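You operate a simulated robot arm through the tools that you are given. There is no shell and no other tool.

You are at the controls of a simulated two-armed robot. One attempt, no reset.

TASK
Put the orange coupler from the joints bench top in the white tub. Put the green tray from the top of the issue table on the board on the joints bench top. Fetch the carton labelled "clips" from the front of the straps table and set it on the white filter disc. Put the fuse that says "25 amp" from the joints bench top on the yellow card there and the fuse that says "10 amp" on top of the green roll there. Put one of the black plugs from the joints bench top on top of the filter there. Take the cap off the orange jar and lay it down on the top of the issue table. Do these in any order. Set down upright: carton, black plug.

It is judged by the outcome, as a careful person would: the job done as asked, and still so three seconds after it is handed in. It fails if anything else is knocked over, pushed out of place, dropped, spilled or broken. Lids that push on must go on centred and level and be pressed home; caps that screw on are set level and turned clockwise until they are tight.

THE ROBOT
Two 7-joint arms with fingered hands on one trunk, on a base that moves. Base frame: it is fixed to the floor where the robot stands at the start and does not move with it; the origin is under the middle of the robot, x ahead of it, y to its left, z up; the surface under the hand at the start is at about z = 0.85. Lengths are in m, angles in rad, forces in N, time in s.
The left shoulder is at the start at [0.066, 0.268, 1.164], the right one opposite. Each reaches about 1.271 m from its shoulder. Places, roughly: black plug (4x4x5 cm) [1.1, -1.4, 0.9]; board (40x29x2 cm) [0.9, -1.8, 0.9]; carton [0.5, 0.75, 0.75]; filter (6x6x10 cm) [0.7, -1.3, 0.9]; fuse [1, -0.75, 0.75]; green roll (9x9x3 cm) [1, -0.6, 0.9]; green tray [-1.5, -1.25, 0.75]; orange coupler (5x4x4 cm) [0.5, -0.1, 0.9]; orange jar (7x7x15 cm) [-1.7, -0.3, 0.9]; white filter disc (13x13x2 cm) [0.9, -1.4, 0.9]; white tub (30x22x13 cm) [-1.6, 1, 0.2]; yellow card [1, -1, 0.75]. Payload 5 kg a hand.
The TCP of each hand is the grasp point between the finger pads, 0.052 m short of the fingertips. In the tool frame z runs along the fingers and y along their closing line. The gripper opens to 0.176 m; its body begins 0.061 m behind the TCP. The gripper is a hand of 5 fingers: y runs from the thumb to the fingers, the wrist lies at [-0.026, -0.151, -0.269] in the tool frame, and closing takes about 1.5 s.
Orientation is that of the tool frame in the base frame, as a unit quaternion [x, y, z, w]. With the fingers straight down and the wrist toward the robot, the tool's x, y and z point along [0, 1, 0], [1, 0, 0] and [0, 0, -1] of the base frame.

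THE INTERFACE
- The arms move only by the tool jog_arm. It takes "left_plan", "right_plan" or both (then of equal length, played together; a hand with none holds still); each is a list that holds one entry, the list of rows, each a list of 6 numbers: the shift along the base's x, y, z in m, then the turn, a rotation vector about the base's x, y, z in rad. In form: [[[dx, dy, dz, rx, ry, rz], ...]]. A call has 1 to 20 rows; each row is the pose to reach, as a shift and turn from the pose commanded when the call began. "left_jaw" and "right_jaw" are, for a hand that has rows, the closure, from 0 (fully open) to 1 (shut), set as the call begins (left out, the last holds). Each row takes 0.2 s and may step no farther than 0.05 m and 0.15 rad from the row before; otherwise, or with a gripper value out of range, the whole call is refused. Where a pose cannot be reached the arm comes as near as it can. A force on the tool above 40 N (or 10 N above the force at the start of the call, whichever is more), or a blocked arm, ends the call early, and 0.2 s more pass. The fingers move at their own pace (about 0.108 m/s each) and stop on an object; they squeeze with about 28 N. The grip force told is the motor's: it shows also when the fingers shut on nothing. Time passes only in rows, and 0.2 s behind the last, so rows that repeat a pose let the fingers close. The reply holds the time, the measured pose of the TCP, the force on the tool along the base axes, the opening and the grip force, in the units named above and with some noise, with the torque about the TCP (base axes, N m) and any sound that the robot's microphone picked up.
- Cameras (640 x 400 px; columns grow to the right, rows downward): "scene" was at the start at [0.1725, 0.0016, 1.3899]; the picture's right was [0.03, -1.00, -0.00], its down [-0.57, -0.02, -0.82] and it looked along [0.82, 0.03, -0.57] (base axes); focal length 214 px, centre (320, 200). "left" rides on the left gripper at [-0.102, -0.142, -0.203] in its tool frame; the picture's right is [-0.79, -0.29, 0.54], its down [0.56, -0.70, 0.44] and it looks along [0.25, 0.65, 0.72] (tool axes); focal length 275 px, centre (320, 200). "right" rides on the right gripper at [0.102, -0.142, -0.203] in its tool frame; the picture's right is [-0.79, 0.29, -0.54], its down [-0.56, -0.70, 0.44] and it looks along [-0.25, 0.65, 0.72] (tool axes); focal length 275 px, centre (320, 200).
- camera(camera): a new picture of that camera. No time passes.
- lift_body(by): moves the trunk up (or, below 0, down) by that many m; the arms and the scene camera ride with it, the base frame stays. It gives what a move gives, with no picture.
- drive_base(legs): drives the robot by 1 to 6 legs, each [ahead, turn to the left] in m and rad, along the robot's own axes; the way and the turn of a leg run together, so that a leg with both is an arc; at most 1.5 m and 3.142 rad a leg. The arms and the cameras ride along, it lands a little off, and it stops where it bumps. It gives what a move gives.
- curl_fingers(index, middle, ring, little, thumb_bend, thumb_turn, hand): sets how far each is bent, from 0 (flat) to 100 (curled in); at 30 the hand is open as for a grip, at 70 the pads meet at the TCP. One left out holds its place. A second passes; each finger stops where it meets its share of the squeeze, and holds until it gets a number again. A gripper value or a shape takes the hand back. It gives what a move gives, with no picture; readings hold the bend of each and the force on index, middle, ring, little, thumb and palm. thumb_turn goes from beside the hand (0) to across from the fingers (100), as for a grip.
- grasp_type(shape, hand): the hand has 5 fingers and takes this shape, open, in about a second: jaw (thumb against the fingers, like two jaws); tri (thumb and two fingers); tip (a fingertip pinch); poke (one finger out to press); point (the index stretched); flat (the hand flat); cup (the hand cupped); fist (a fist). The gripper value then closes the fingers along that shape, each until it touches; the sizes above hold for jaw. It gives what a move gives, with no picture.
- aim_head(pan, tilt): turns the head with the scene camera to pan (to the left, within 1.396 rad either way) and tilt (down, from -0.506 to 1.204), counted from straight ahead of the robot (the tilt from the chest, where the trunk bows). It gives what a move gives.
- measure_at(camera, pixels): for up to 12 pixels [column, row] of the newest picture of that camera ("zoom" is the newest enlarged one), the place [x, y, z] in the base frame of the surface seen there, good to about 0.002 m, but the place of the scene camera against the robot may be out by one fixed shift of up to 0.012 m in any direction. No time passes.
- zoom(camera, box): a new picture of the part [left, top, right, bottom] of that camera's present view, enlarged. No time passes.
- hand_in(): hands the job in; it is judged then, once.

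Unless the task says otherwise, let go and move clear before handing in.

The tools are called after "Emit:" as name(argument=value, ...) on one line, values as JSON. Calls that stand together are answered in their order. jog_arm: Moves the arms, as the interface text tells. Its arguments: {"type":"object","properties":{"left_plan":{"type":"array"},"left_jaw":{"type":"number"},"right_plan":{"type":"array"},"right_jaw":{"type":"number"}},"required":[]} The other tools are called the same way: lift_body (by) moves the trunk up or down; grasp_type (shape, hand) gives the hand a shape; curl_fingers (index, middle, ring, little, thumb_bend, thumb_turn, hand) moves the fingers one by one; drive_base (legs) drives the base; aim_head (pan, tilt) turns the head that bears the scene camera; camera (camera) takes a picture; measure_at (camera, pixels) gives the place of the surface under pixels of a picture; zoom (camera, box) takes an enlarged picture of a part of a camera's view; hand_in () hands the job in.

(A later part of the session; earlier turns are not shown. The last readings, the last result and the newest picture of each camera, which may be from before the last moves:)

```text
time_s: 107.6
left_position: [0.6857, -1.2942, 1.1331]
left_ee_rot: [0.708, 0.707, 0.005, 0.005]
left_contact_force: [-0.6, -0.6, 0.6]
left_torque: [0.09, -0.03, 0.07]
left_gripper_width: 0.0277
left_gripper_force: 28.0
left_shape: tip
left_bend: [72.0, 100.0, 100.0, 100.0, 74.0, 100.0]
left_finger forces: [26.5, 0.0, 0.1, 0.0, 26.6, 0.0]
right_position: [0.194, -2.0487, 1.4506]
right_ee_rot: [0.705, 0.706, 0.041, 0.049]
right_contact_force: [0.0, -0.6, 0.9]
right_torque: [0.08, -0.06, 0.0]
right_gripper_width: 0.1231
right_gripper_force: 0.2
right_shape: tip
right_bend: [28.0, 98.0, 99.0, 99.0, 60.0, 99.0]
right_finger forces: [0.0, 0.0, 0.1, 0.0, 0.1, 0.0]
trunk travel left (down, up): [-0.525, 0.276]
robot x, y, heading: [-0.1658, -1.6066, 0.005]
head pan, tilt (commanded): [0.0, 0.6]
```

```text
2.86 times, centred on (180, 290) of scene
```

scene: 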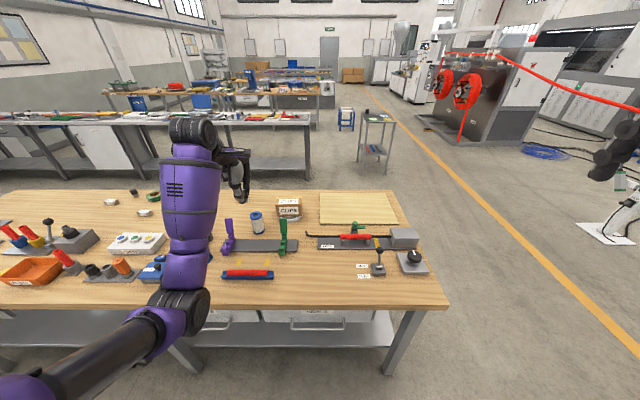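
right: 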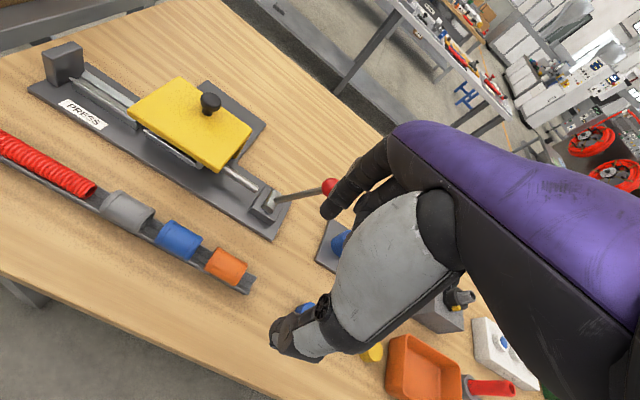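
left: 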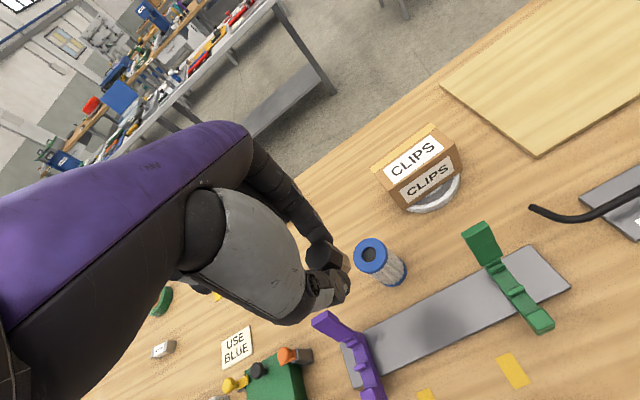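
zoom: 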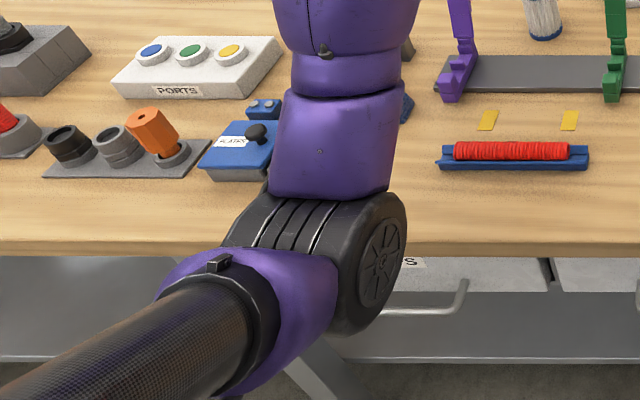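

The elbow is at z≈1.0, clear of the bench. I'll move the plug over the filter centre and down to a few centimetres above it.

Emit:
jog_arm(left_plan=[[[0.015, -0.002, 0, 0, 0.004, 0], [0.03, -0.003, 0, 0, 0.008, 0], [0.045, -0.005, -0.01, 0, 0.012, 0], [0.0593, -0.0063, -0.025, 0, 0.014, 0], [0.0593, -0.0063, -0.045, 0, 0.014, 0], [0.0593, -0.0063, -0.065, 0, 0.014, 0], [0.0593, -0.0063, -0.08, 0, 0.014, 0], [0.0593, -0.0063, -0.08, 0, 0.014, 0], [0.0593, -0.0063, -0.08, 0, 0.014, 0]]])

Emit:
camera(camera="left")

Emit:
zoom(camera="scene", box=[210, 160, 310, 250])

```text
time_s: 109.6
left_position: [0.7466, -1.2994, 1.0521]
left_ee_rot: [0.707, 0.707, -0.001, 0.0]
left_contact_force: [-0.5, -0.2, -1.7]
left_torque: [0.0, -0.02, 0.05]
left_gripper_width: 0.0275
left_gripper_force: 28.0
left_shape: tip
left_bend: [72.0, 100.0, 100.0, 100.0, 74.0, 100.0]
left_finger forces: [26.5, 0.1, 0.1, 0.0, 26.7, 0.0]
right_position: [0.1943, -2.0493, 1.4523]
right_ee_rot: [0.705, 0.706, 0.041, 0.048]
right_contact_force: [0.1, -0.1, -0.8]
right_torque: [-0.07, -0.02, -0.02]
right_gripper_width: 0.1234
right_gripper_force: 0.0
right_shape: tip
right_bend: [28.0, 98.0, 99.0, 99.0, 60.0, 99.0]
right_finger forces: [0.1, 0.0, 0.0, 0.1, 0.1, 0.0]
trunk travel left (down, up): [-0.525, 0.276]
robot x, y, heading: [-0.1625, -1.6071, -0.002]
head pan, tilt (commanded): [0.0, 0.6]
```

```text
taken
```

left: 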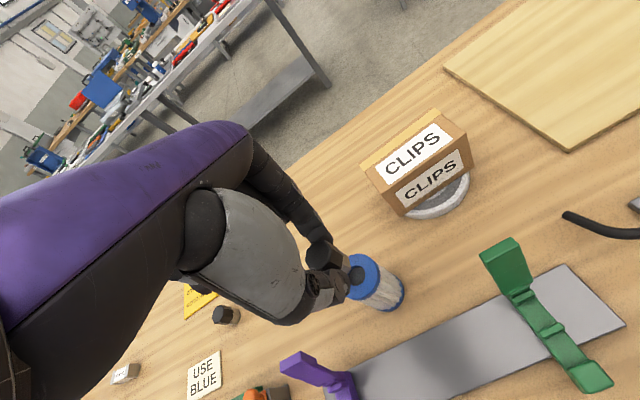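

```text
4.44 times, centred on (260, 205) of scene
```

zoom: 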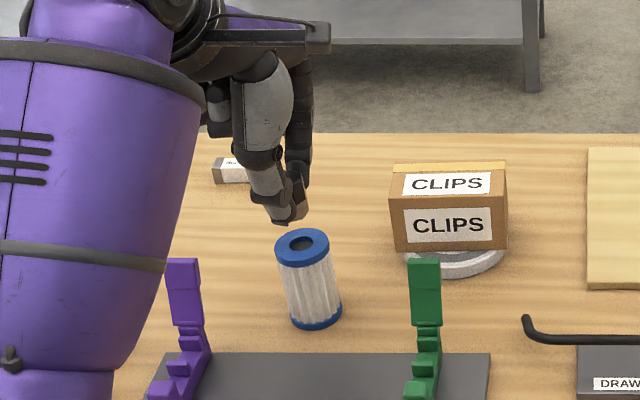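

The plug hangs about 4 cm above the filter. I'll zoom the left camera to compare the plug's position with the filter ring.

Emit:
zoom(camera="left", box=[290, 220, 410, 320])

Emit:
measure_at(camera="zoom", pixels=[[170, 180], [190, 200], [225, 190], [235, 165], [330, 140], [345, 200], [300, 250], [380, 200], [370, 160], [275, 215]])

```text
4.00 times, centred on (350, 270) of left
```

zoom: 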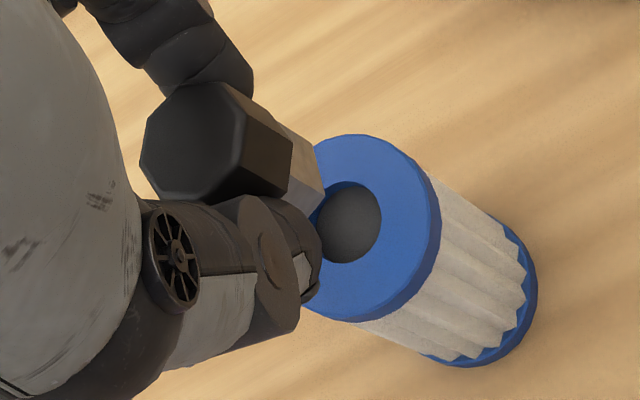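

```text
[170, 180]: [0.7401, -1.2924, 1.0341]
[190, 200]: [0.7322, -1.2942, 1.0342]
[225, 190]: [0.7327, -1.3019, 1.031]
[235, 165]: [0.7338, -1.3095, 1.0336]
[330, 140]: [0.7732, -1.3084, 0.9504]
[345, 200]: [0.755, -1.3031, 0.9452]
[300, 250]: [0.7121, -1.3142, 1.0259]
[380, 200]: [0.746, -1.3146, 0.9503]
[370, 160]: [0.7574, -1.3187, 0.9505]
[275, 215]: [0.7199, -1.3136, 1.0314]
```

The plug centre is at (0.7455,-1.3036), bottom z≈0.990; it needs +2.5 mm in y and about 4 cm down. I'll lower it in decreasing steps.

Emit:
jog_arm(left_plan=[[[-0.001, 0.0025, -0.01, 0, 0, 0], [-0.001, 0.0025, -0.02, 0, 0, 0], [-0.001, 0.0025, -0.028, 0, 0, 0], [-0.001, 0.0025, -0.033, 0, 0, 0], [-0.001, 0.0025, -0.036, 0, 0, 0], [-0.001, 0.0025, -0.038, 0, 0, 0], [-0.001, 0.0025, -0.038, 0, 0, 0]]])

Emit:
zoom(camera="scene", box=[220, 170, 290, 240])

Emit:
zoom(camera="left", box=[290, 220, 410, 320])

```text
time_s: 111.2
left_position: [0.7458, -1.2975, 1.0154]
left_ee_rot: [0.707, 0.707, -0.001, 0.0]
left_contact_force: [-0.7, -0.5, -1.9]
left_torque: [-0.01, 0.0, -0.01]
left_gripper_width: 0.0275
left_gripper_force: 28.0
left_shape: tip
left_bend: [72.0, 100.0, 100.0, 100.0, 74.0, 100.0]
left_finger forces: [26.6, 0.0, 0.1, 0.1, 26.6, 0.0]
right_position: [0.1928, -2.0506, 1.4515]
right_ee_rot: [0.705, 0.706, 0.04, 0.048]
right_contact_force: [0.5, -0.6, 0.4]
right_torque: [-0.01, -0.01, -0.04]
right_gripper_width: 0.1231
right_gripper_force: 0.1
right_shape: tip
right_bend: [28.0, 98.0, 99.0, 99.0, 60.0, 99.0]
right_finger forces: [0.0, 0.0, 0.0, 0.0, 0.0, 0.0]
trunk travel left (down, up): [-0.525, 0.276]
robot x, y, heading: [-0.1596, -1.6073, 0.001]
head pan, tilt (commanded): [0.0, 0.6]
```

```text
5.71 times, centred on (255, 205) of scene
```

zoom: 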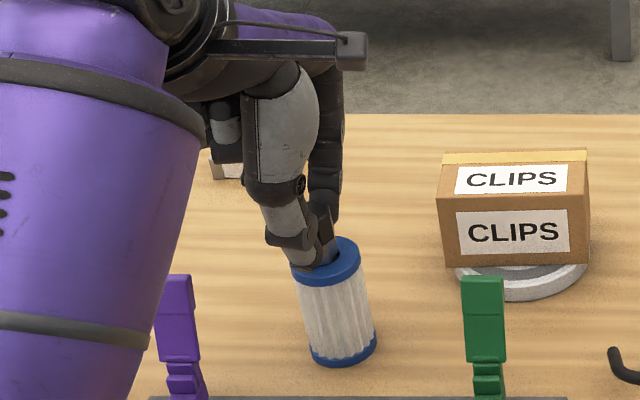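

```text
4.00 times, centred on (350, 270) of left
```

zoom: 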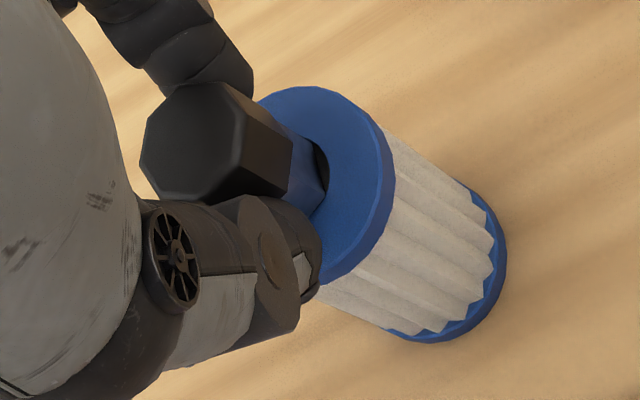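

The plug base is about 2–3 mm above the ring. I'll lower the last few millimetres slowly.

Emit:
jog_arm(left_plan=[[[0, 0, -0.0015, 0, 0, 0], [0, 0, -0.003, 0, 0, 0], [0, 0, -0.003, 0, 0, 0]]])

Emit:
zoom(camera="left", box=[290, 220, 410, 320])

```text
time_s: 112.0
left_position: [0.7442, -1.2984, 1.0131]
left_ee_rot: [0.707, 0.707, 0.0, 0.0]
left_contact_force: [1.2, -0.2, 9.1]
left_torque: [0.01, -0.11, 0.02]
left_gripper_width: 0.0278
left_gripper_force: 27.6
left_shape: tip
left_bend: [72.0, 100.0, 100.0, 100.0, 74.0, 100.0]
left_finger forces: [27.9, 0.0, 0.0, 0.0, 27.6, 0.1]
right_position: [0.1939, -2.0491, 1.4524]
right_ee_rot: [0.705, 0.707, 0.042, 0.048]
right_contact_force: [-0.9, -0.9, 0.2]
right_torque: [0.01, 0.0, 0.02]
right_gripper_width: 0.123
right_gripper_force: 0.0
right_shape: tip
right_bend: [28.0, 98.0, 99.0, 99.0, 60.0, 99.0]
right_finger forces: [0.0, 0.0, 0.0, 0.1, 0.1, 0.0]
trunk travel left (down, up): [-0.525, 0.276]
robot x, y, heading: [-0.1575, -1.6003, 0.001]
head pan, tilt (commanded): [0.0, 0.6]
```

```text
4.00 times, centred on (350, 270) of left
```

zoom: 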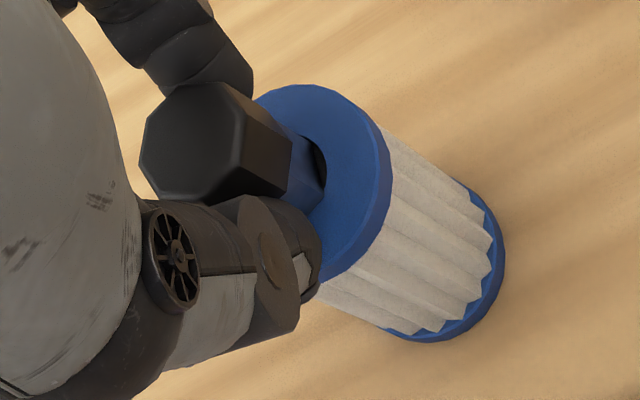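

Contact is made (9 N up), but a sliver of the hole shows at (318,155), suggesting a small offset. I'll re-measure the ring and plug before releasing.

Emit:
measure_at(camera="zoom", pixels=[[300, 92], [350, 100], [378, 140], [385, 190], [365, 240], [335, 275], [345, 180], [310, 110], [170, 180], [190, 200], [235, 165], [222, 100]])

```text
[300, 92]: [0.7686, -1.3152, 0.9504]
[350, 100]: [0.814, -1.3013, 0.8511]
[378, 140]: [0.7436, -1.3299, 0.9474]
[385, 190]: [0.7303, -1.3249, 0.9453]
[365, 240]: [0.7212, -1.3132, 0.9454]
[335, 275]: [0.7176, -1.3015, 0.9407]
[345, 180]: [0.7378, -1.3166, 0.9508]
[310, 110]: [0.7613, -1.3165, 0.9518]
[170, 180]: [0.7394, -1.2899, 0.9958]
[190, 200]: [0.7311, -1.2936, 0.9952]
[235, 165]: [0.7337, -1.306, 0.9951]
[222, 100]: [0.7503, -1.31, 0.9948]
```

Plug centre (0.745,-1.301) matches the ring centre within 1 mm and is in contact. I'll relieve 1 mm of pressure and open the pinch.

Emit:
jog_arm(left_plan=[[[0, 0, 0.001, 0, 0, 0], [0, 0, 0.001, 0, 0, 0]]])

Emit:
jog_arm(left_plan=[[[0, 0, 0, 0, 0, 0], [0, 0, 0, 0, 0, 0], [0, 0, 0, 0, 0, 0], [0, 0, 0, 0, 0, 0], [0, 0, 0, 0, 0, 0]]], left_jaw=0.55)

Emit:
zoom(camera="left", box=[270, 200, 410, 320])

Emit:
zoom(camera="scene", box=[220, 170, 290, 240])

```text
time_s: 112.6
left_position: [0.7442, -1.297, 1.0134]
left_ee_rot: [0.708, 0.707, -0.001, -0.001]
left_contact_force: [1.1, 0.4, 7.3]
left_torque: [0.01, -0.16, -0.01]
left_gripper_width: 0.0278
left_gripper_force: 28.2
left_shape: tip
left_bend: [72.0, 100.0, 100.0, 100.0, 74.0, 100.0]
left_finger forces: [28.4, 0.0, 0.1, 0.1, 27.0, 0.0]
right_position: [0.1934, -2.0496, 1.4527]
right_ee_rot: [0.705, 0.706, 0.041, 0.049]
right_contact_force: [0.0, -0.9, -0.3]
right_torque: [0.02, -0.01, 0.03]
right_gripper_width: 0.1229
right_gripper_force: 0.1
right_shape: tip
right_bend: [28.0, 98.0, 99.0, 99.0, 60.0, 99.0]
right_finger forces: [0.0, 0.0, 0.0, 0.0, 0.1, 0.0]
trunk travel left (down, up): [-0.525, 0.276]
robot x, y, heading: [-0.1603, -1.6038, 0.004]
head pan, tilt (commanded): [0.0, 0.6]
```

```text
time_s: 113.8
left_position: [0.7443, -1.298, 1.0118]
left_ee_rot: [0.708, 0.706, -0.002, 0.0]
left_contact_force: [-0.7, -0.8, 0.4]
left_torque: [0.0, 0.0, -0.02]
left_gripper_width: 0.0787
left_gripper_force: 0.1
left_shape: tip
left_bend: [73.0, 98.0, 99.0, 99.0, 72.0, 100.0]
left_finger forces: [0.1, 0.0, 0.0, 0.0, 0.0, 0.0]
right_position: [0.1928, -2.0483, 1.4516]
right_ee_rot: [0.705, 0.706, 0.041, 0.047]
right_contact_force: [0.0, -0.1, -0.4]
right_torque: [0.01, 0.02, 0.02]
right_gripper_width: 0.1232
right_gripper_force: 0.1
right_shape: tip
right_bend: [28.0, 98.0, 99.0, 99.0, 60.0, 99.0]
right_finger forces: [0.0, 0.0, 0.0, 0.0, 0.0, 0.1]
trunk travel left (down, up): [-0.525, 0.276]
robot x, y, heading: [-0.1611, -1.6008, 0.006]
head pan, tilt (commanded): [0.0, 0.6]
```

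```text
3.33 times, centred on (340, 260) of left
```

zoom: 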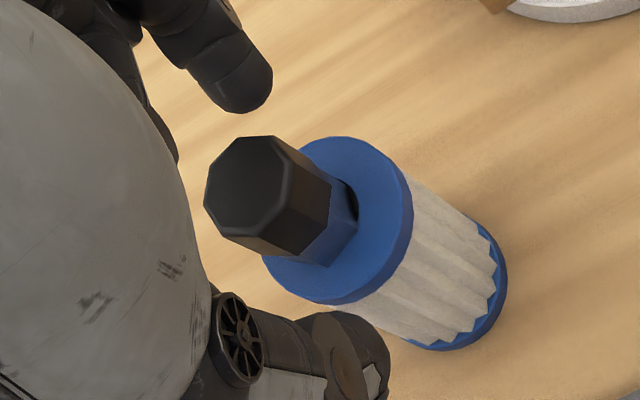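

```text
5.71 times, centred on (255, 205) of scene
```

zoom: 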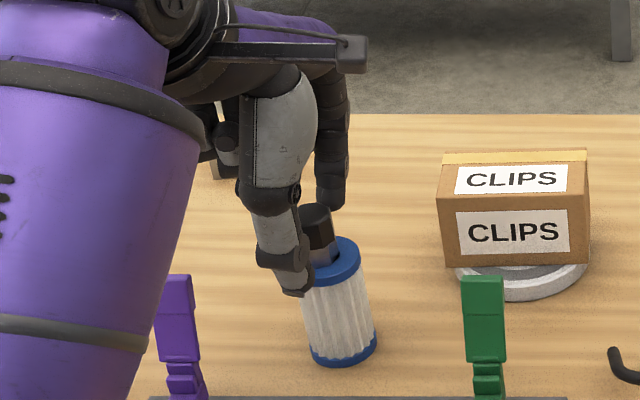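

The plug stands upright on the filter and is released. I'll raise the hand straight up to clear it.

Emit:
jog_arm(left_plan=[[[0, 0, 0.01, 0, 0, 0], [0, 0, 0.03, 0, 0, 0], [0, 0, 0.055, 0, 0, 0], [0, 0, 0.085, 0, 0, 0], [0, 0, 0.115, 0, 0, 0], [0, 0, 0.145, 0, 0, 0], [0, 0, 0.175, 0, 0, 0], [0, 0, 0.2, 0, 0, 0]]], left_jaw=0.3)

Emit:
camera(camera="scene")

Emit:
zoom(camera="scene", box=[210, 170, 310, 250])

```text
time_s: 115.6
left_position: [0.7435, -1.2976, 1.2134]
left_ee_rot: [0.707, 0.707, -0.001, -0.001]
left_contact_force: [-0.3, -0.6, -2.0]
left_torque: [0.01, -0.05, 0.02]
left_gripper_width: 0.1227
left_gripper_force: 0.0
left_shape: tip
left_bend: [28.0, 98.0, 99.0, 99.0, 60.0, 99.0]
left_finger forces: [0.0, 0.1, 0.0, 0.0, 0.1, 0.1]
right_position: [0.1926, -2.0486, 1.451]
right_ee_rot: [0.705, 0.707, 0.041, 0.049]
right_contact_force: [-0.5, -0.8, 0.2]
right_torque: [0.03, -0.09, 0.02]
right_gripper_width: 0.1232
right_gripper_force: 0.0
right_shape: tip
right_bend: [28.0, 98.0, 99.0, 99.0, 60.0, 99.0]
right_finger forces: [0.1, 0.1, 0.0, 0.0, 0.0, 0.0]
trunk travel left (down, up): [-0.525, 0.276]
robot x, y, heading: [-0.1616, -1.6039, 0.003]
head pan, tilt (commanded): [0.0, 0.6]
```

```text
taken
```

scene: 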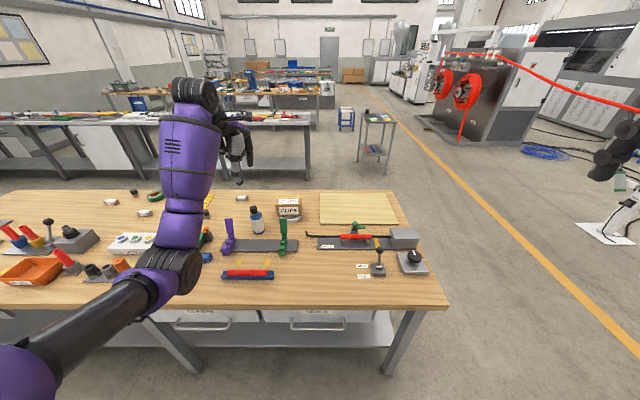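

```text
5.00 times, centred on (260, 210) of scene
```

zoom: 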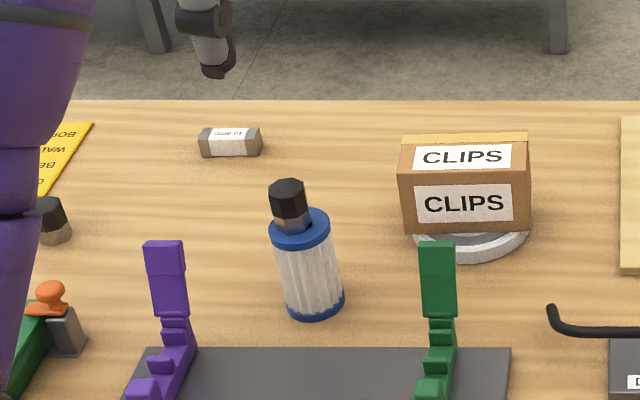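

The plug stands on the filter. I'll zoom in closer to confirm it's upright.

Emit:
zoom(camera="scene", box=[240, 195, 280, 240])

Emit:
measure_at(camera="zoom", pixels=[[235, 90], [215, 90], [255, 85], [235, 75], [235, 105], [275, 175], [320, 175], [250, 200]])

```text
8.89 times, centred on (260, 218) of scene
```

zoom: 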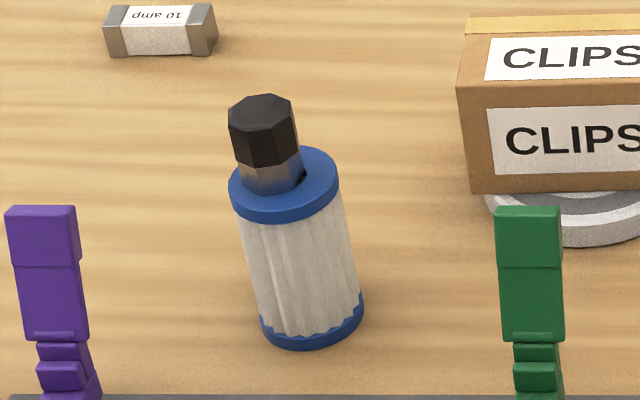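

```text
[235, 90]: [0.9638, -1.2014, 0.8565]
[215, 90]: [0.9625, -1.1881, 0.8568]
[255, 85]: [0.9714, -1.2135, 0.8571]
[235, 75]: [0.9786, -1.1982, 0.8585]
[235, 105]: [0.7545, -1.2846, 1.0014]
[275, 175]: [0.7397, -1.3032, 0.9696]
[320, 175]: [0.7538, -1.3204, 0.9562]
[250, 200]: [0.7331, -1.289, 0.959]
```

The plug is upright on the filter. Next come the fuses: I'll tuck the left arm back and up, then move the base left along the bench to about y=-1.0.

Emit:
jog_arm(left_plan=[[[-0.02, 0, 0.03, 0, 0, 0], [-0.05, 0.005, 0.06, 0, 0, 0], [-0.085, 0.01, 0.09, 0, 0, 0], [-0.12, 0.015, 0.11, 0, 0, 0], [-0.155, 0.02, 0.13, 0, 0, 0], [-0.19, 0.03, 0.14, 0, 0, 0], [-0.225, 0.035, 0.15, 0, 0, 0], [-0.26, 0.04, 0.15, 0, 0, 0], [-0.295, 0.045, 0.15, 0, 0, 0], [-0.33, 0.05, 0.15, 0, 0, 0], [-0.35, 0.05, 0.15, 0, 0, 0]]])

Emit:
drive_base(legs=[[0, 0.5], [0, 0.55], [0, 0.52]])

Emit:
camera(camera="scene")

```text
time_s: 118.0
left_position: [0.3961, -1.2459, 1.3626]
left_ee_rot: [0.707, 0.708, -0.001, 0.0]
left_contact_force: [0.1, 1.0, 0.6]
left_torque: [-0.09, -0.03, -0.01]
left_gripper_width: 0.1228
left_gripper_force: 0.1
left_shape: tip
left_bend: [28.0, 98.0, 99.0, 99.0, 60.0, 99.0]
left_finger forces: [0.0, 0.0, 0.0, 0.0, 0.1, 0.0]
right_position: [0.1938, -2.0482, 1.4515]
right_ee_rot: [0.705, 0.706, 0.041, 0.049]
right_contact_force: [-0.9, 0.9, 0.7]
right_torque: [-0.1, 0.02, -0.06]
right_gripper_width: 0.1232
right_gripper_force: 0.0
right_shape: tip
right_bend: [28.0, 98.0, 99.0, 99.0, 60.0, 99.0]
right_finger forces: [0.1, 0.0, 0.1, 0.0, 0.0, 0.0]
trunk travel left (down, up): [-0.525, 0.276]
robot x, y, heading: [-0.1603, -1.6049, 0.007]
head pan, tilt (commanded): [0.0, 0.6]
```

```text
time_s: 124.9
left_position: [-0.5231, -1.0476, 1.362]
left_ee_rot: [-0.002, 1.0, 0.0, 0.0]
left_contact_force: [-0.1, 0.3, 0.8]
left_torque: [-0.02, -0.01, 0.01]
left_gripper_width: 0.1229
left_gripper_force: 0.1
left_shape: tip
left_bend: [28.0, 98.0, 99.0, 99.0, 60.0, 99.0]
left_finger forces: [0.1, 0.0, 0.0, 0.0, 0.0, 0.0]
right_position: [0.2806, -1.2459, 1.4527]
right_ee_rot: [-0.003, 0.998, 0.062, 0.005]
right_contact_force: [-0.1, -0.8, 0.3]
right_torque: [0.03, -0.01, -0.02]
right_gripper_width: 0.1234
right_gripper_force: 0.2
right_shape: tip
right_bend: [28.0, 98.0, 99.0, 99.0, 60.0, 99.0]
right_finger forces: [0.1, 0.0, 0.0, 0.0, 0.0, 0.1]
trunk travel left (down, up): [-0.525, 0.276]
robot x, y, heading: [-0.1535, -1.6048, 1.583]
head pan, tilt (commanded): [0.0, 0.6]
```

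```text
taken
```

scene: 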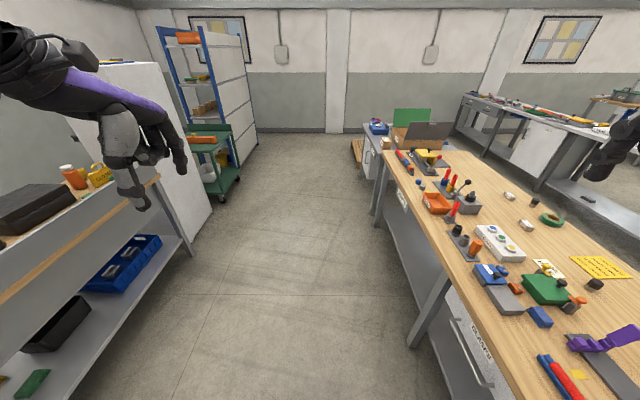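

The turn went smoothly, and I can see the issue table at left with the orange jar (75,178) and the aisle ahead clear. I'll drive 0.58 m along the bench and turn back to face it.

Emit:
drive_base(legs=[[0.58, 0]])

Emit:
camera(camera="scene")

Emit:
zoom(camera="scene", box=[0, 120, 260, 300])

Emit:
drive_base(legs=[[0, -0.52], [0, -0.52], [0, -0.53]])

Emit:
camera(camera="scene")

```text
time_s: 129.3
left_position: [-0.5326, -0.4833, 1.3685]
left_ee_rot: [-0.005, 1.0, 0.005, 0.001]
left_contact_force: [0.0, 0.6, -0.3]
left_torque: [-0.02, 0.0, -0.02]
left_gripper_width: 0.1232
left_gripper_force: 0.1
left_shape: tip
left_bend: [28.0, 98.0, 99.0, 99.0, 60.0, 99.0]
left_finger forces: [0.1, 0.0, 0.0, 0.0, 0.2, 0.1]
right_position: [0.2716, -0.6764, 1.4565]
right_ee_rot: [-0.006, 0.998, 0.07, 0.005]
right_contact_force: [-0.4, -0.1, 0.6]
right_torque: [-0.09, 0.0, -0.02]
right_gripper_width: 0.1231
right_gripper_force: 0.0
right_shape: tip
right_bend: [28.0, 98.0, 99.0, 99.0, 60.0, 99.0]
right_finger forces: [0.0, 0.0, 0.1, 0.1, 0.0, 0.1]
trunk travel left (down, up): [-0.525, 0.276]
robot x, y, heading: [-0.1611, -1.0194, 1.587]
head pan, tilt (commanded): [0.0, 0.6]
```

```text
taken
```

scene: 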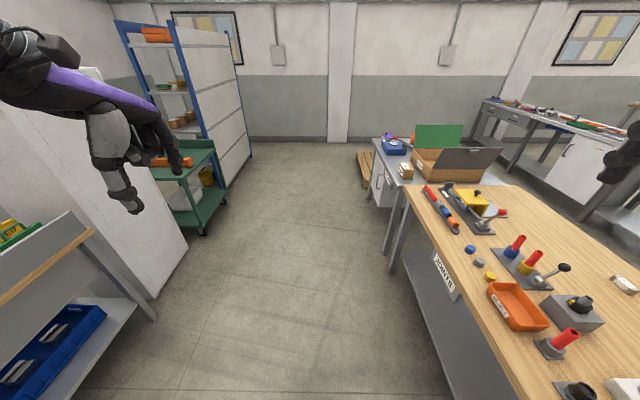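

```text
2.22 times, centred on (130, 210) of scene
```

zoom: 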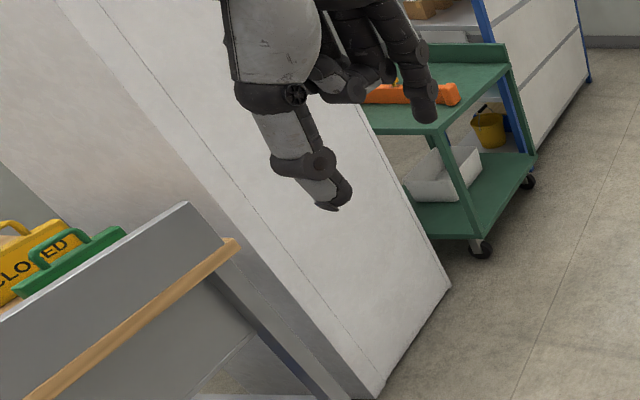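

```text
time_s: 136.1
left_position: [0.3542, -0.6461, 1.3756]
left_ee_rot: [0.7, 0.714, 0.009, 0.007]
left_contact_force: [-0.8, 0.8, -0.6]
left_torque: [-0.01, -0.03, 0.01]
left_gripper_width: 0.123
left_gripper_force: 0.1
left_shape: tip
left_bend: [28.0, 98.0, 99.0, 99.0, 60.0, 99.0]
left_finger forces: [0.1, 0.0, 0.0, 0.0, 0.1, 0.0]
right_position: [0.1663, -1.4519, 1.4606]
right_ee_rot: [0.698, 0.712, 0.051, 0.058]
right_contact_force: [0.2, 0.6, -0.6]
right_torque: [0.05, -0.01, 0.02]
right_gripper_width: 0.1232
right_gripper_force: 0.0
right_shape: tip
right_bend: [28.0, 98.0, 99.0, 99.0, 60.0, 99.0]
right_finger forces: [0.0, 0.1, 0.0, 0.0, 0.0, 0.1]
trunk travel left (down, up): [-0.525, 0.276]
robot x, y, heading: [-0.1605, -1.0162, 0.023]
head pan, tilt (commanded): [0.0, 0.6]
```

```text
taken
```

scene: 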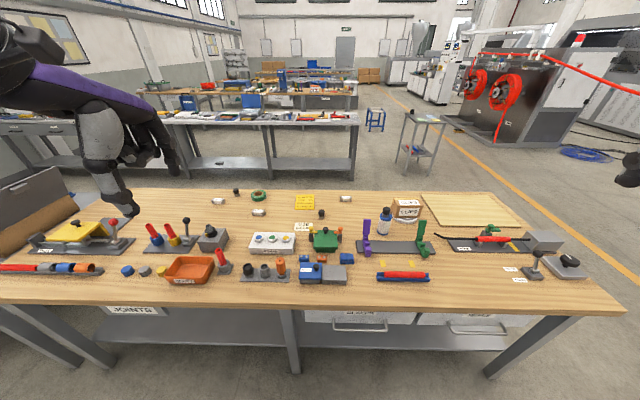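

The white tub sits on the lower shelf of the green cart. Here the fuses are at (345,198), (258,212), (218,200), the roll at (258,195) and card (304,202). I'll drive forward 0.17 m.

Emit:
drive_base(legs=[[0.17, 0]])

Emit:
camera(camera="scene")

Emit:
zoom(camera="scene", box=[190, 180, 380, 290])

```text
time_s: 136.8
left_position: [0.3167, -0.6528, 1.3841]
left_ee_rot: [0.7, 0.714, 0.013, 0.013]
left_contact_force: [3.4, -2.9, -1.5]
left_torque: [0.2, 0.4, -0.02]
left_gripper_width: 0.1234
left_gripper_force: 0.0
left_shape: tip
left_bend: [28.0, 98.0, 99.0, 99.0, 60.0, 99.0]
left_finger forces: [0.1, 0.0, 0.0, 0.0, 0.0, 0.1]
right_position: [0.1257, -1.4584, 1.4631]
right_ee_rot: [0.699, 0.711, 0.049, 0.062]
right_contact_force: [4.3, -0.6, -1.5]
right_torque: [0.16, 0.44, 0.14]
right_gripper_width: 0.1234
right_gripper_force: 0.0
right_shape: tip
right_bend: [28.0, 98.0, 99.0, 99.0, 60.0, 99.0]
right_finger forces: [0.0, 0.0, 0.0, 0.0, 0.0, 0.1]
trunk travel left (down, up): [-0.525, 0.276]
robot x, y, heading: [-0.1622, -1.0101, 0.02]
head pan, tilt (commanded): [0.0, 0.6]
stopped in leg 1: the force on the tool passed its limit at 121 N (the readings are from after the stop); the commanded pose is now the measured one
```

```text
taken
```

scene: 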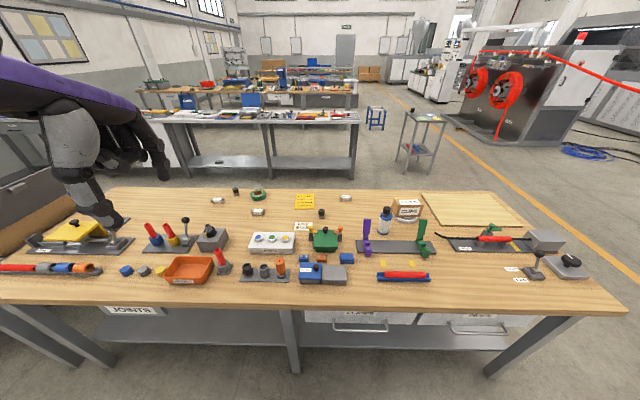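

```text
3.37 times, centred on (285, 235) of scene
```

zoom: 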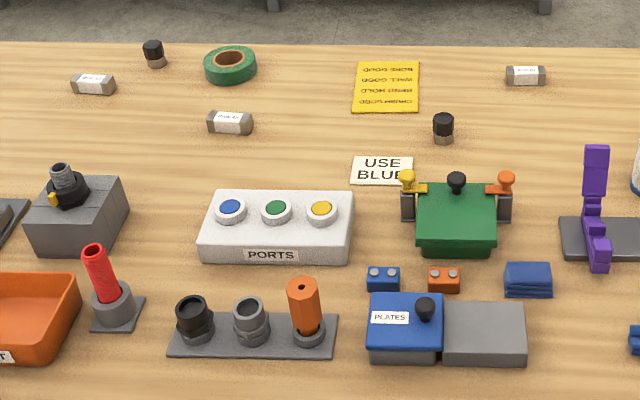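

The drive stopped at once on an inertial force spike (121 N) without moving. Short legs worked before, so I'll retry with small steps.

Emit:
drive_base(legs=[[0.06, 0], [0.06, 0], [0.06, 0]])

```text
time_s: 139.2
left_position: [0.4489, -0.6493, 1.4018]
left_ee_rot: [0.699, 0.714, 0.028, 0.025]
left_contact_force: [-2.0, -2.4, 0.6]
left_torque: [0.42, -0.35, 0.07]
left_gripper_width: 0.1231
left_gripper_force: 0.0
left_shape: tip
left_bend: [28.0, 98.0, 99.0, 99.0, 60.0, 99.0]
left_finger forces: [0.0, 0.1, 0.0, 0.1, 0.0, 0.0]
right_position: [0.2581, -1.4559, 1.4749]
right_ee_rot: [0.698, 0.71, 0.063, 0.075]
right_contact_force: [1.0, 1.9, 1.5]
right_torque: [-0.22, 0.0, -0.02]
right_gripper_width: 0.1233
right_gripper_force: 0.1
right_shape: tip
right_bend: [28.0, 98.0, 99.0, 99.0, 60.0, 99.0]
right_finger forces: [0.0, 0.0, 0.1, 0.1, 0.1, 0.1]
trunk travel left (down, up): [-0.525, 0.276]
robot x, y, heading: [0.0157, -1.0107, 0.022]
head pan, tilt (commanded): [0.0, 0.6]
```

The trunk lean increases with arms tucked during drives, so I'll extend both arms forward as a counterweight: left hand toward the 25 amp fuse, right hand high and forward.

Emit:
jog_arm(left_plan=[[[0.03, -0.001, -0.015, 0, 0.01, 0], [0.06, -0.002, -0.03, 0, 0.02, 0], [0.09, -0.003, -0.045, 0, 0.03, 0], [0.12, -0.004, -0.06, 0, 0.04, -0.01], [0.15, -0.005, -0.08, 0, 0.05, -0.01], [0.18, -0.006, -0.1, 0, 0.06, -0.015], [0.21, -0.007, -0.12, 0, 0.07, -0.02], [0.24, -0.008, -0.14, -0.004, 0.075, -0.021], [0.27, -0.009, -0.16, -0.004, 0.075, -0.021], [0.3, -0.01, -0.18, -0.004, 0.075, -0.021], [0.33, -0.01, -0.2, -0.004, 0.075, -0.021], [0.35, -0.01, -0.22, -0.004, 0.075, -0.021], [0.35, -0.01, -0.25, -0.004, 0.075, -0.021], [0.35, -0.01, -0.25, -0.004, 0.075, -0.021]]], right_plan=[[[0.03, 0, 0, 0, 0.015, 0], [0.06, 0, 0, 0, 0.03, 0], [0.09, 0, 0, 0, 0.045, 0], [0.12, 0, 0, 0, 0.06, 0], [0.15, 0, 0, 0, 0.08, 0], [0.18, 0, 0, 0, 0.1, -0.01], [0.21, 0, 0, 0, 0.12, -0.01], [0.24, 0, 0, 0.01, 0.14, -0.01], [0.27, 0, 0, 0.01, 0.16, -0.01], [0.3, 0, 0, 0.015, 0.18, -0.015], [0.33, 0, 0, 0.017, 0.195, -0.017], [0.36, 0, 0, 0.017, 0.195, -0.017], [0.39, 0, 0, 0.017, 0.195, -0.017], [0.4, 0, 0, 0.017, 0.195, -0.017]]])

Emit:
camera(camera="scene")

Emit:
camera(camera="left")

```text
time_s: 142.4
left_position: [0.8143, -0.659, 1.1563]
left_ee_rot: [0.707, 0.707, -0.001, 0.001]
left_contact_force: [-2.3, -0.7, 2.0]
left_torque: [0.07, -0.31, 0.06]
left_gripper_width: 0.1233
left_gripper_force: 0.0
left_shape: tip
left_bend: [28.0, 98.0, 99.0, 99.0, 60.0, 99.0]
left_finger forces: [0.1, 0.0, 0.1, 0.1, 0.1, 0.1]
right_position: [0.6657, -1.454, 1.4831]
right_ee_rot: [0.707, 0.707, 0.001, 0.001]
right_contact_force: [-5.7, 0.2, -0.1]
right_torque: [0.01, -0.5, -0.09]
right_gripper_width: 0.1232
right_gripper_force: 0.1
right_shape: tip
right_bend: [28.0, 98.0, 99.0, 99.0, 60.0, 99.0]
right_finger forces: [0.0, 0.0, 0.0, 0.1, 0.0, 0.1]
trunk travel left (down, up): [-0.525, 0.276]
robot x, y, heading: [0.0171, -1.0104, 0.014]
head pan, tilt (commanded): [0.0, 0.6]
stopped in row 14 (right hand): the arm was blocked; the commanded pose is now the measured one
```

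```text
taken
```

scene: 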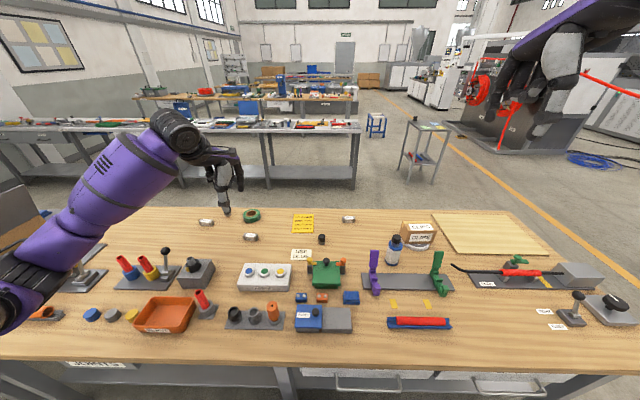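

```text
taken
```

left: 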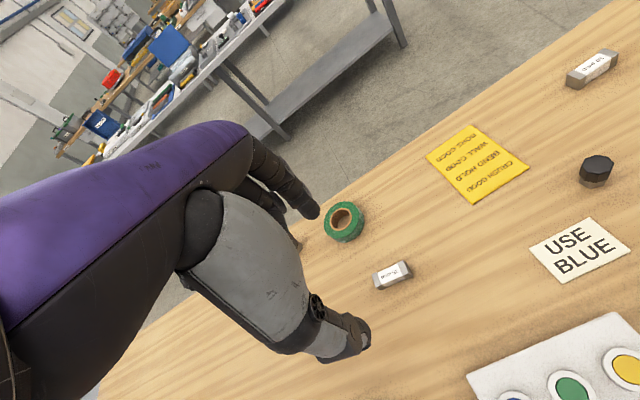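

The left camera now shows everything: 25 amp fuse (392,275), roll (343,222), card (478,165), 10 amp fuse (592,68). I'll zoom and measure the fuse and roll.

Emit:
zoom(camera="left", box=[310, 190, 430, 300])

Emit:
measure_at(camera="zoom", pixels=[[325, 252], [265, 270], [390, 240], [265, 295], [395, 270], [375, 235], [120, 75], [220, 90], [170, 140], [160, 55], [120, 120], [215, 130]])

```text
3.64 times, centred on (370, 245) of left
```

zoom: 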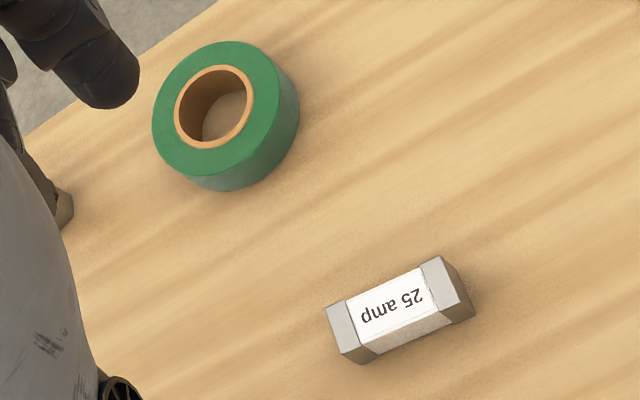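

```text
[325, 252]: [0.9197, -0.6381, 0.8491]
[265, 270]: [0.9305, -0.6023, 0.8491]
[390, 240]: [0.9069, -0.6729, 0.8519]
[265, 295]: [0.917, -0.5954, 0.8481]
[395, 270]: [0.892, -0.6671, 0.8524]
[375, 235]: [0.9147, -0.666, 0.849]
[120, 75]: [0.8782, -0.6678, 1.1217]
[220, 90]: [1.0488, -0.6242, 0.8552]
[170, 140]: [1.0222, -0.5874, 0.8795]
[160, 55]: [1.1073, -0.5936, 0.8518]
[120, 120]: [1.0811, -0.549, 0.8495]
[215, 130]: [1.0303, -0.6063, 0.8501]
```

Now I'll measure the fuse's top face corners and the roll's rim points.

Emit:
measure_at(camera="zoom", pixels=[[392, 302], [338, 330], [437, 280], [331, 308], [348, 348], [422, 266], [450, 298], [215, 45], [158, 120], [200, 172], [265, 145], [278, 90], [165, 85]])

```text
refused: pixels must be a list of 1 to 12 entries
```

Emit:
measure_at(camera="zoom", pixels=[[392, 302], [338, 330], [437, 280], [331, 308], [348, 348], [422, 266], [450, 298], [215, 45], [158, 120], [200, 172], [265, 145], [272, 90]])

Emit:
zoom(camera="left", box=[410, 30, 640, 220])

```text
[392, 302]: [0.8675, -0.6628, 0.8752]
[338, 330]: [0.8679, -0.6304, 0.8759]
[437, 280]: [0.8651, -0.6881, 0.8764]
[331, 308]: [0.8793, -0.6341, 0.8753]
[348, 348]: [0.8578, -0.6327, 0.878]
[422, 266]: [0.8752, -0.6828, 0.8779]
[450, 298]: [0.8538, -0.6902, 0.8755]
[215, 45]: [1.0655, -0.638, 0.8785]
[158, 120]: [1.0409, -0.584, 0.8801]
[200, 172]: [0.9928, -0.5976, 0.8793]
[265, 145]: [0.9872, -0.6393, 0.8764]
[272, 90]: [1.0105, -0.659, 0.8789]
```

```text
2.11 times, centred on (525, 125) of left
```

zoom: 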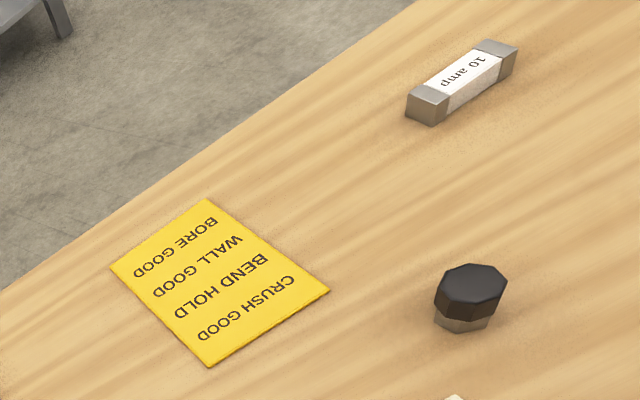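

The 25 amp fuse centre is (0.8665,-0.661), top z 0.8765, rotated about -0.07 rad. I'll move over it with a part-closed pinch and descend to a hover for a check.

Emit:
jog_arm(left_plan=[[[0.02, -0.001, -0.01, 0, 0, -0.02], [0.04, -0.001, -0.03, 0, 0, -0.04], [0.0522, -0.002, -0.06, 0, 0, -0.07], [0.0522, -0.002, -0.09, 0, 0, -0.07], [0.0522, -0.002, -0.12, 0, 0, -0.07], [0.0522, -0.002, -0.15, 0, 0, -0.07], [0.0522, -0.002, -0.175, 0, 0, -0.07], [0.0522, -0.002, -0.19, 0, 0, -0.07], [0.0522, -0.002, -0.19, 0, 0, -0.07]]], left_jaw=0.55)

Emit:
camera(camera="left")

Emit:
zoom(camera="left", box=[280, 200, 400, 320])

```text
time_s: 144.4
left_position: [0.8684, -0.6612, 0.965]
left_ee_rot: [0.732, 0.682, -0.001, 0.0]
left_contact_force: [-2.8, 0.0, 3.3]
left_torque: [0.06, -0.29, 0.09]
left_gripper_width: 0.0794
left_gripper_force: 0.1
left_shape: tip
left_bend: [73.0, 98.0, 99.0, 99.0, 72.0, 100.0]
left_finger forces: [0.1, 0.0, 0.1, 0.0, 0.0, 0.0]
right_position: [0.6675, -1.4538, 1.4827]
right_ee_rot: [0.706, 0.708, 0.0, 0.0]
right_contact_force: [-4.5, -0.8, 1.9]
right_torque: [-0.07, -0.49, -0.07]
right_gripper_width: 0.1233
right_gripper_force: 0.1
right_shape: tip
right_bend: [28.0, 98.0, 99.0, 99.0, 60.0, 99.0]
right_finger forces: [0.0, 0.0, 0.0, 0.1, 0.1, 0.0]
trunk travel left (down, up): [-0.525, 0.276]
robot x, y, heading: [0.0157, -1.0127, 0.022]
head pan, tilt (commanded): [0.0, 0.6]
```

```text
taken
```

left: 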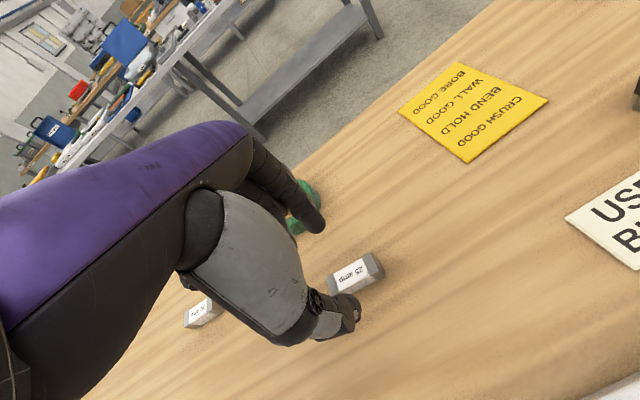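

```text
3.33 times, centred on (340, 260) of left
```

zoom: 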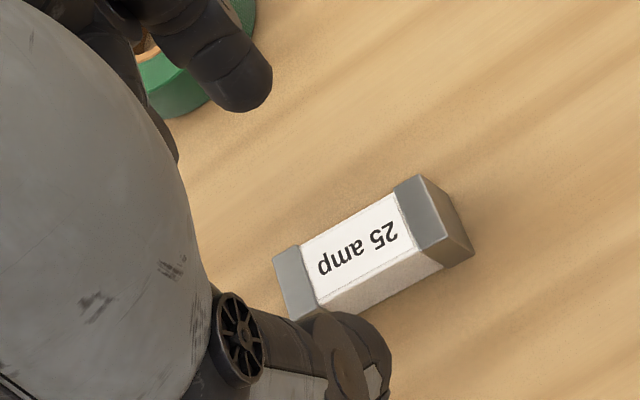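

I'll re-measure the fuse top corners from this closer view to align the pinch.

Emit:
measure_at(camera="zoom", pixels=[[360, 245], [280, 258], [325, 298], [400, 190], [440, 230], [420, 210], [295, 275]])

```text
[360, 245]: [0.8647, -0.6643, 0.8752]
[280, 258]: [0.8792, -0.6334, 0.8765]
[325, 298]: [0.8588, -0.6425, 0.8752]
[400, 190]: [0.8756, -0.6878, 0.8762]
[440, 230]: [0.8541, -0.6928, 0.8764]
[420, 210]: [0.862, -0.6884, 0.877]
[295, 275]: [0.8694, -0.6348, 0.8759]
```

Fuse centre (0.8665,-0.662) versus TCP (0.868,-0.661): only 2 mm off. I'll descend to z≈0.905 and close the pinch.

Emit:
jog_arm(left_plan=[[[-0.002, -0.001, -0.02, 0, 0, 0], [-0.002, -0.001, -0.04, 0, 0, 0], [-0.002, -0.001, -0.052, 0, 0, 0], [-0.002, -0.001, -0.06, 0, 0, 0], [-0.002, -0.001, -0.06, 0, 0, 0]]])

Emit:
zoom(camera="left", box=[260, 180, 400, 320])

```text
time_s: 145.6
left_position: [0.8703, -0.6629, 0.9049]
left_ee_rot: [0.732, 0.682, -0.002, 0.0]
left_contact_force: [1.1, 0.4, 15.9]
left_torque: [-0.17, -0.77, -0.02]
left_gripper_width: 0.0801
left_gripper_force: 0.1
left_shape: tip
left_bend: [74.0, 98.0, 99.0, 99.0, 72.0, 100.0]
left_finger forces: [15.6, 0.0, 0.1, 0.0, 0.5, 0.0]
right_position: [0.6737, -1.4553, 1.4782]
right_ee_rot: [0.706, 0.708, -0.002, -0.002]
right_contact_force: [1.8, 0.5, -1.2]
right_torque: [0.04, 0.09, 0.0]
right_gripper_width: 0.1232
right_gripper_force: 0.0
right_shape: tip
right_bend: [28.0, 98.0, 99.0, 99.0, 60.0, 99.0]
right_finger forces: [0.0, 0.1, 0.0, 0.1, 0.0, 0.0]
trunk travel left (down, up): [-0.525, 0.276]
robot x, y, heading: [0.0164, -1.0094, 0.022]
head pan, tilt (commanded): [0.0, 0.6]
```

```text
2.86 times, centred on (330, 250) of left
```

zoom: 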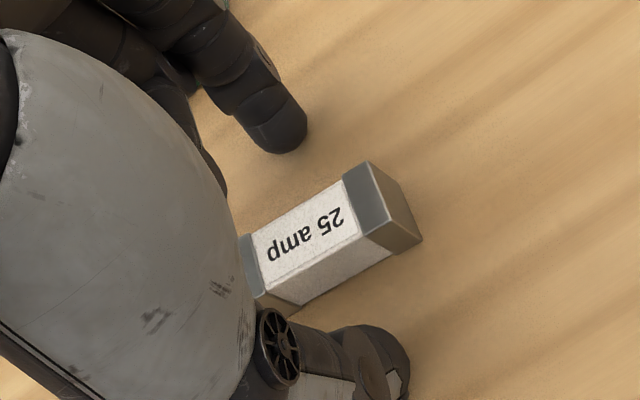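

The index tip touched the table (15.6 N). I'll raise slightly, close the pinch further to about 4 cm so the tips retract, then come down again.

Emit:
jog_arm(left_plan=[[[0, 0, 0.015, 0, 0, 0], [0, 0, 0.03, 0, 0, 0], [0, 0, 0.03, 0, 0, 0], [0, 0, 0.03, 0, 0, 0], [0, 0, 0.03, 0, 0, 0]]], left_jaw=0.76)

Emit:
zoom(camera="left", box=[260, 180, 400, 320])

Emit:
measure_at(camera="zoom", pixels=[[300, 230], [345, 185], [385, 225], [365, 205], [275, 270], [245, 245], [275, 110], [290, 140], [340, 330], [370, 340]])

```text
time_s: 146.8
left_position: [0.8693, -0.6618, 0.9302]
left_ee_rot: [0.732, 0.681, -0.003, -0.003]
left_contact_force: [0.4, -0.6, 0.4]
left_torque: [-0.01, -0.02, -0.03]
left_gripper_width: 0.0196
left_gripper_force: 27.8
left_shape: tip
left_bend: [74.0, 100.0, 100.0, 100.0, 68.0, 100.0]
left_finger forces: [0.1, 0.0, 0.0, 0.1, 0.0, 0.0]
right_position: [0.6733, -1.4537, 1.4777]
right_ee_rot: [0.706, 0.708, -0.003, -0.002]
right_contact_force: [-0.1, 0.6, -0.2]
right_torque: [-0.04, 0.02, 0.02]
right_gripper_width: 0.1233
right_gripper_force: 0.0
right_shape: tip
right_bend: [28.0, 98.0, 99.0, 99.0, 60.0, 99.0]
right_finger forces: [0.0, 0.0, 0.1, 0.0, 0.0, 0.0]
trunk travel left (down, up): [-0.525, 0.276]
robot x, y, heading: [0.0179, -1.0069, 0.022]
head pan, tilt (commanded): [0.0, 0.6]
```

```text
2.86 times, centred on (330, 250) of left
```

zoom: 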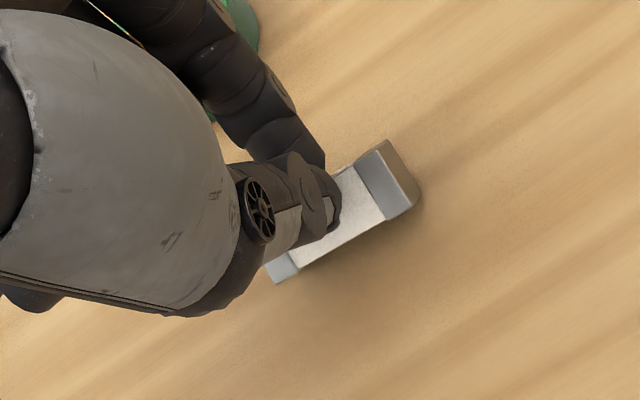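

```text
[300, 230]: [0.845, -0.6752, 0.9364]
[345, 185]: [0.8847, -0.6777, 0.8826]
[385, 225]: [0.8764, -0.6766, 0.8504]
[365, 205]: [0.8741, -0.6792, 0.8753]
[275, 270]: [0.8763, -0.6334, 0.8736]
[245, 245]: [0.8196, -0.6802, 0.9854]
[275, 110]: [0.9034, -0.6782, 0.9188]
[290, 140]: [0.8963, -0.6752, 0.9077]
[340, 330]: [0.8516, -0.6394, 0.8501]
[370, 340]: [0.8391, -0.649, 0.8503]
```

The pinch closed more than expected while rising and the label is no longer visible, so the fuse may have been rolled. I'll look closely from both cameras before moving.

Emit:
zoom(camera="left", box=[320, 210, 400, 290])

Emit:
zoom(camera="scene", box=[200, 190, 300, 260])

```text
5.00 times, centred on (360, 250) of left
```

zoom: 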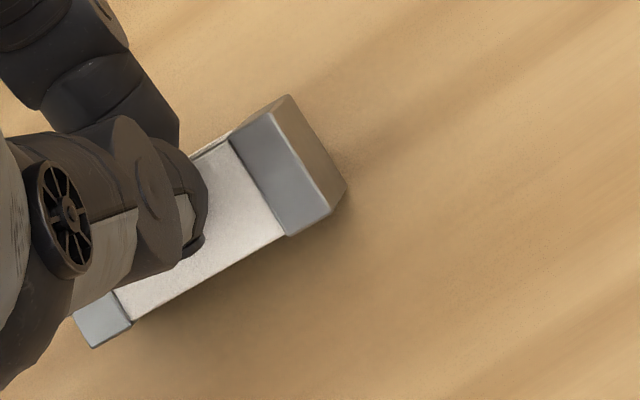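

```text
5.71 times, centred on (250, 225) of scene
```

zoom: 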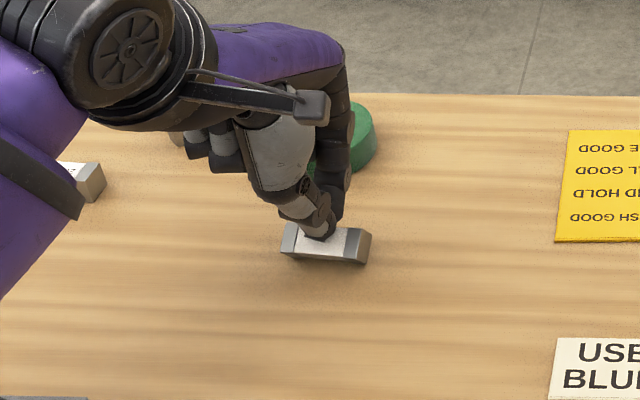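

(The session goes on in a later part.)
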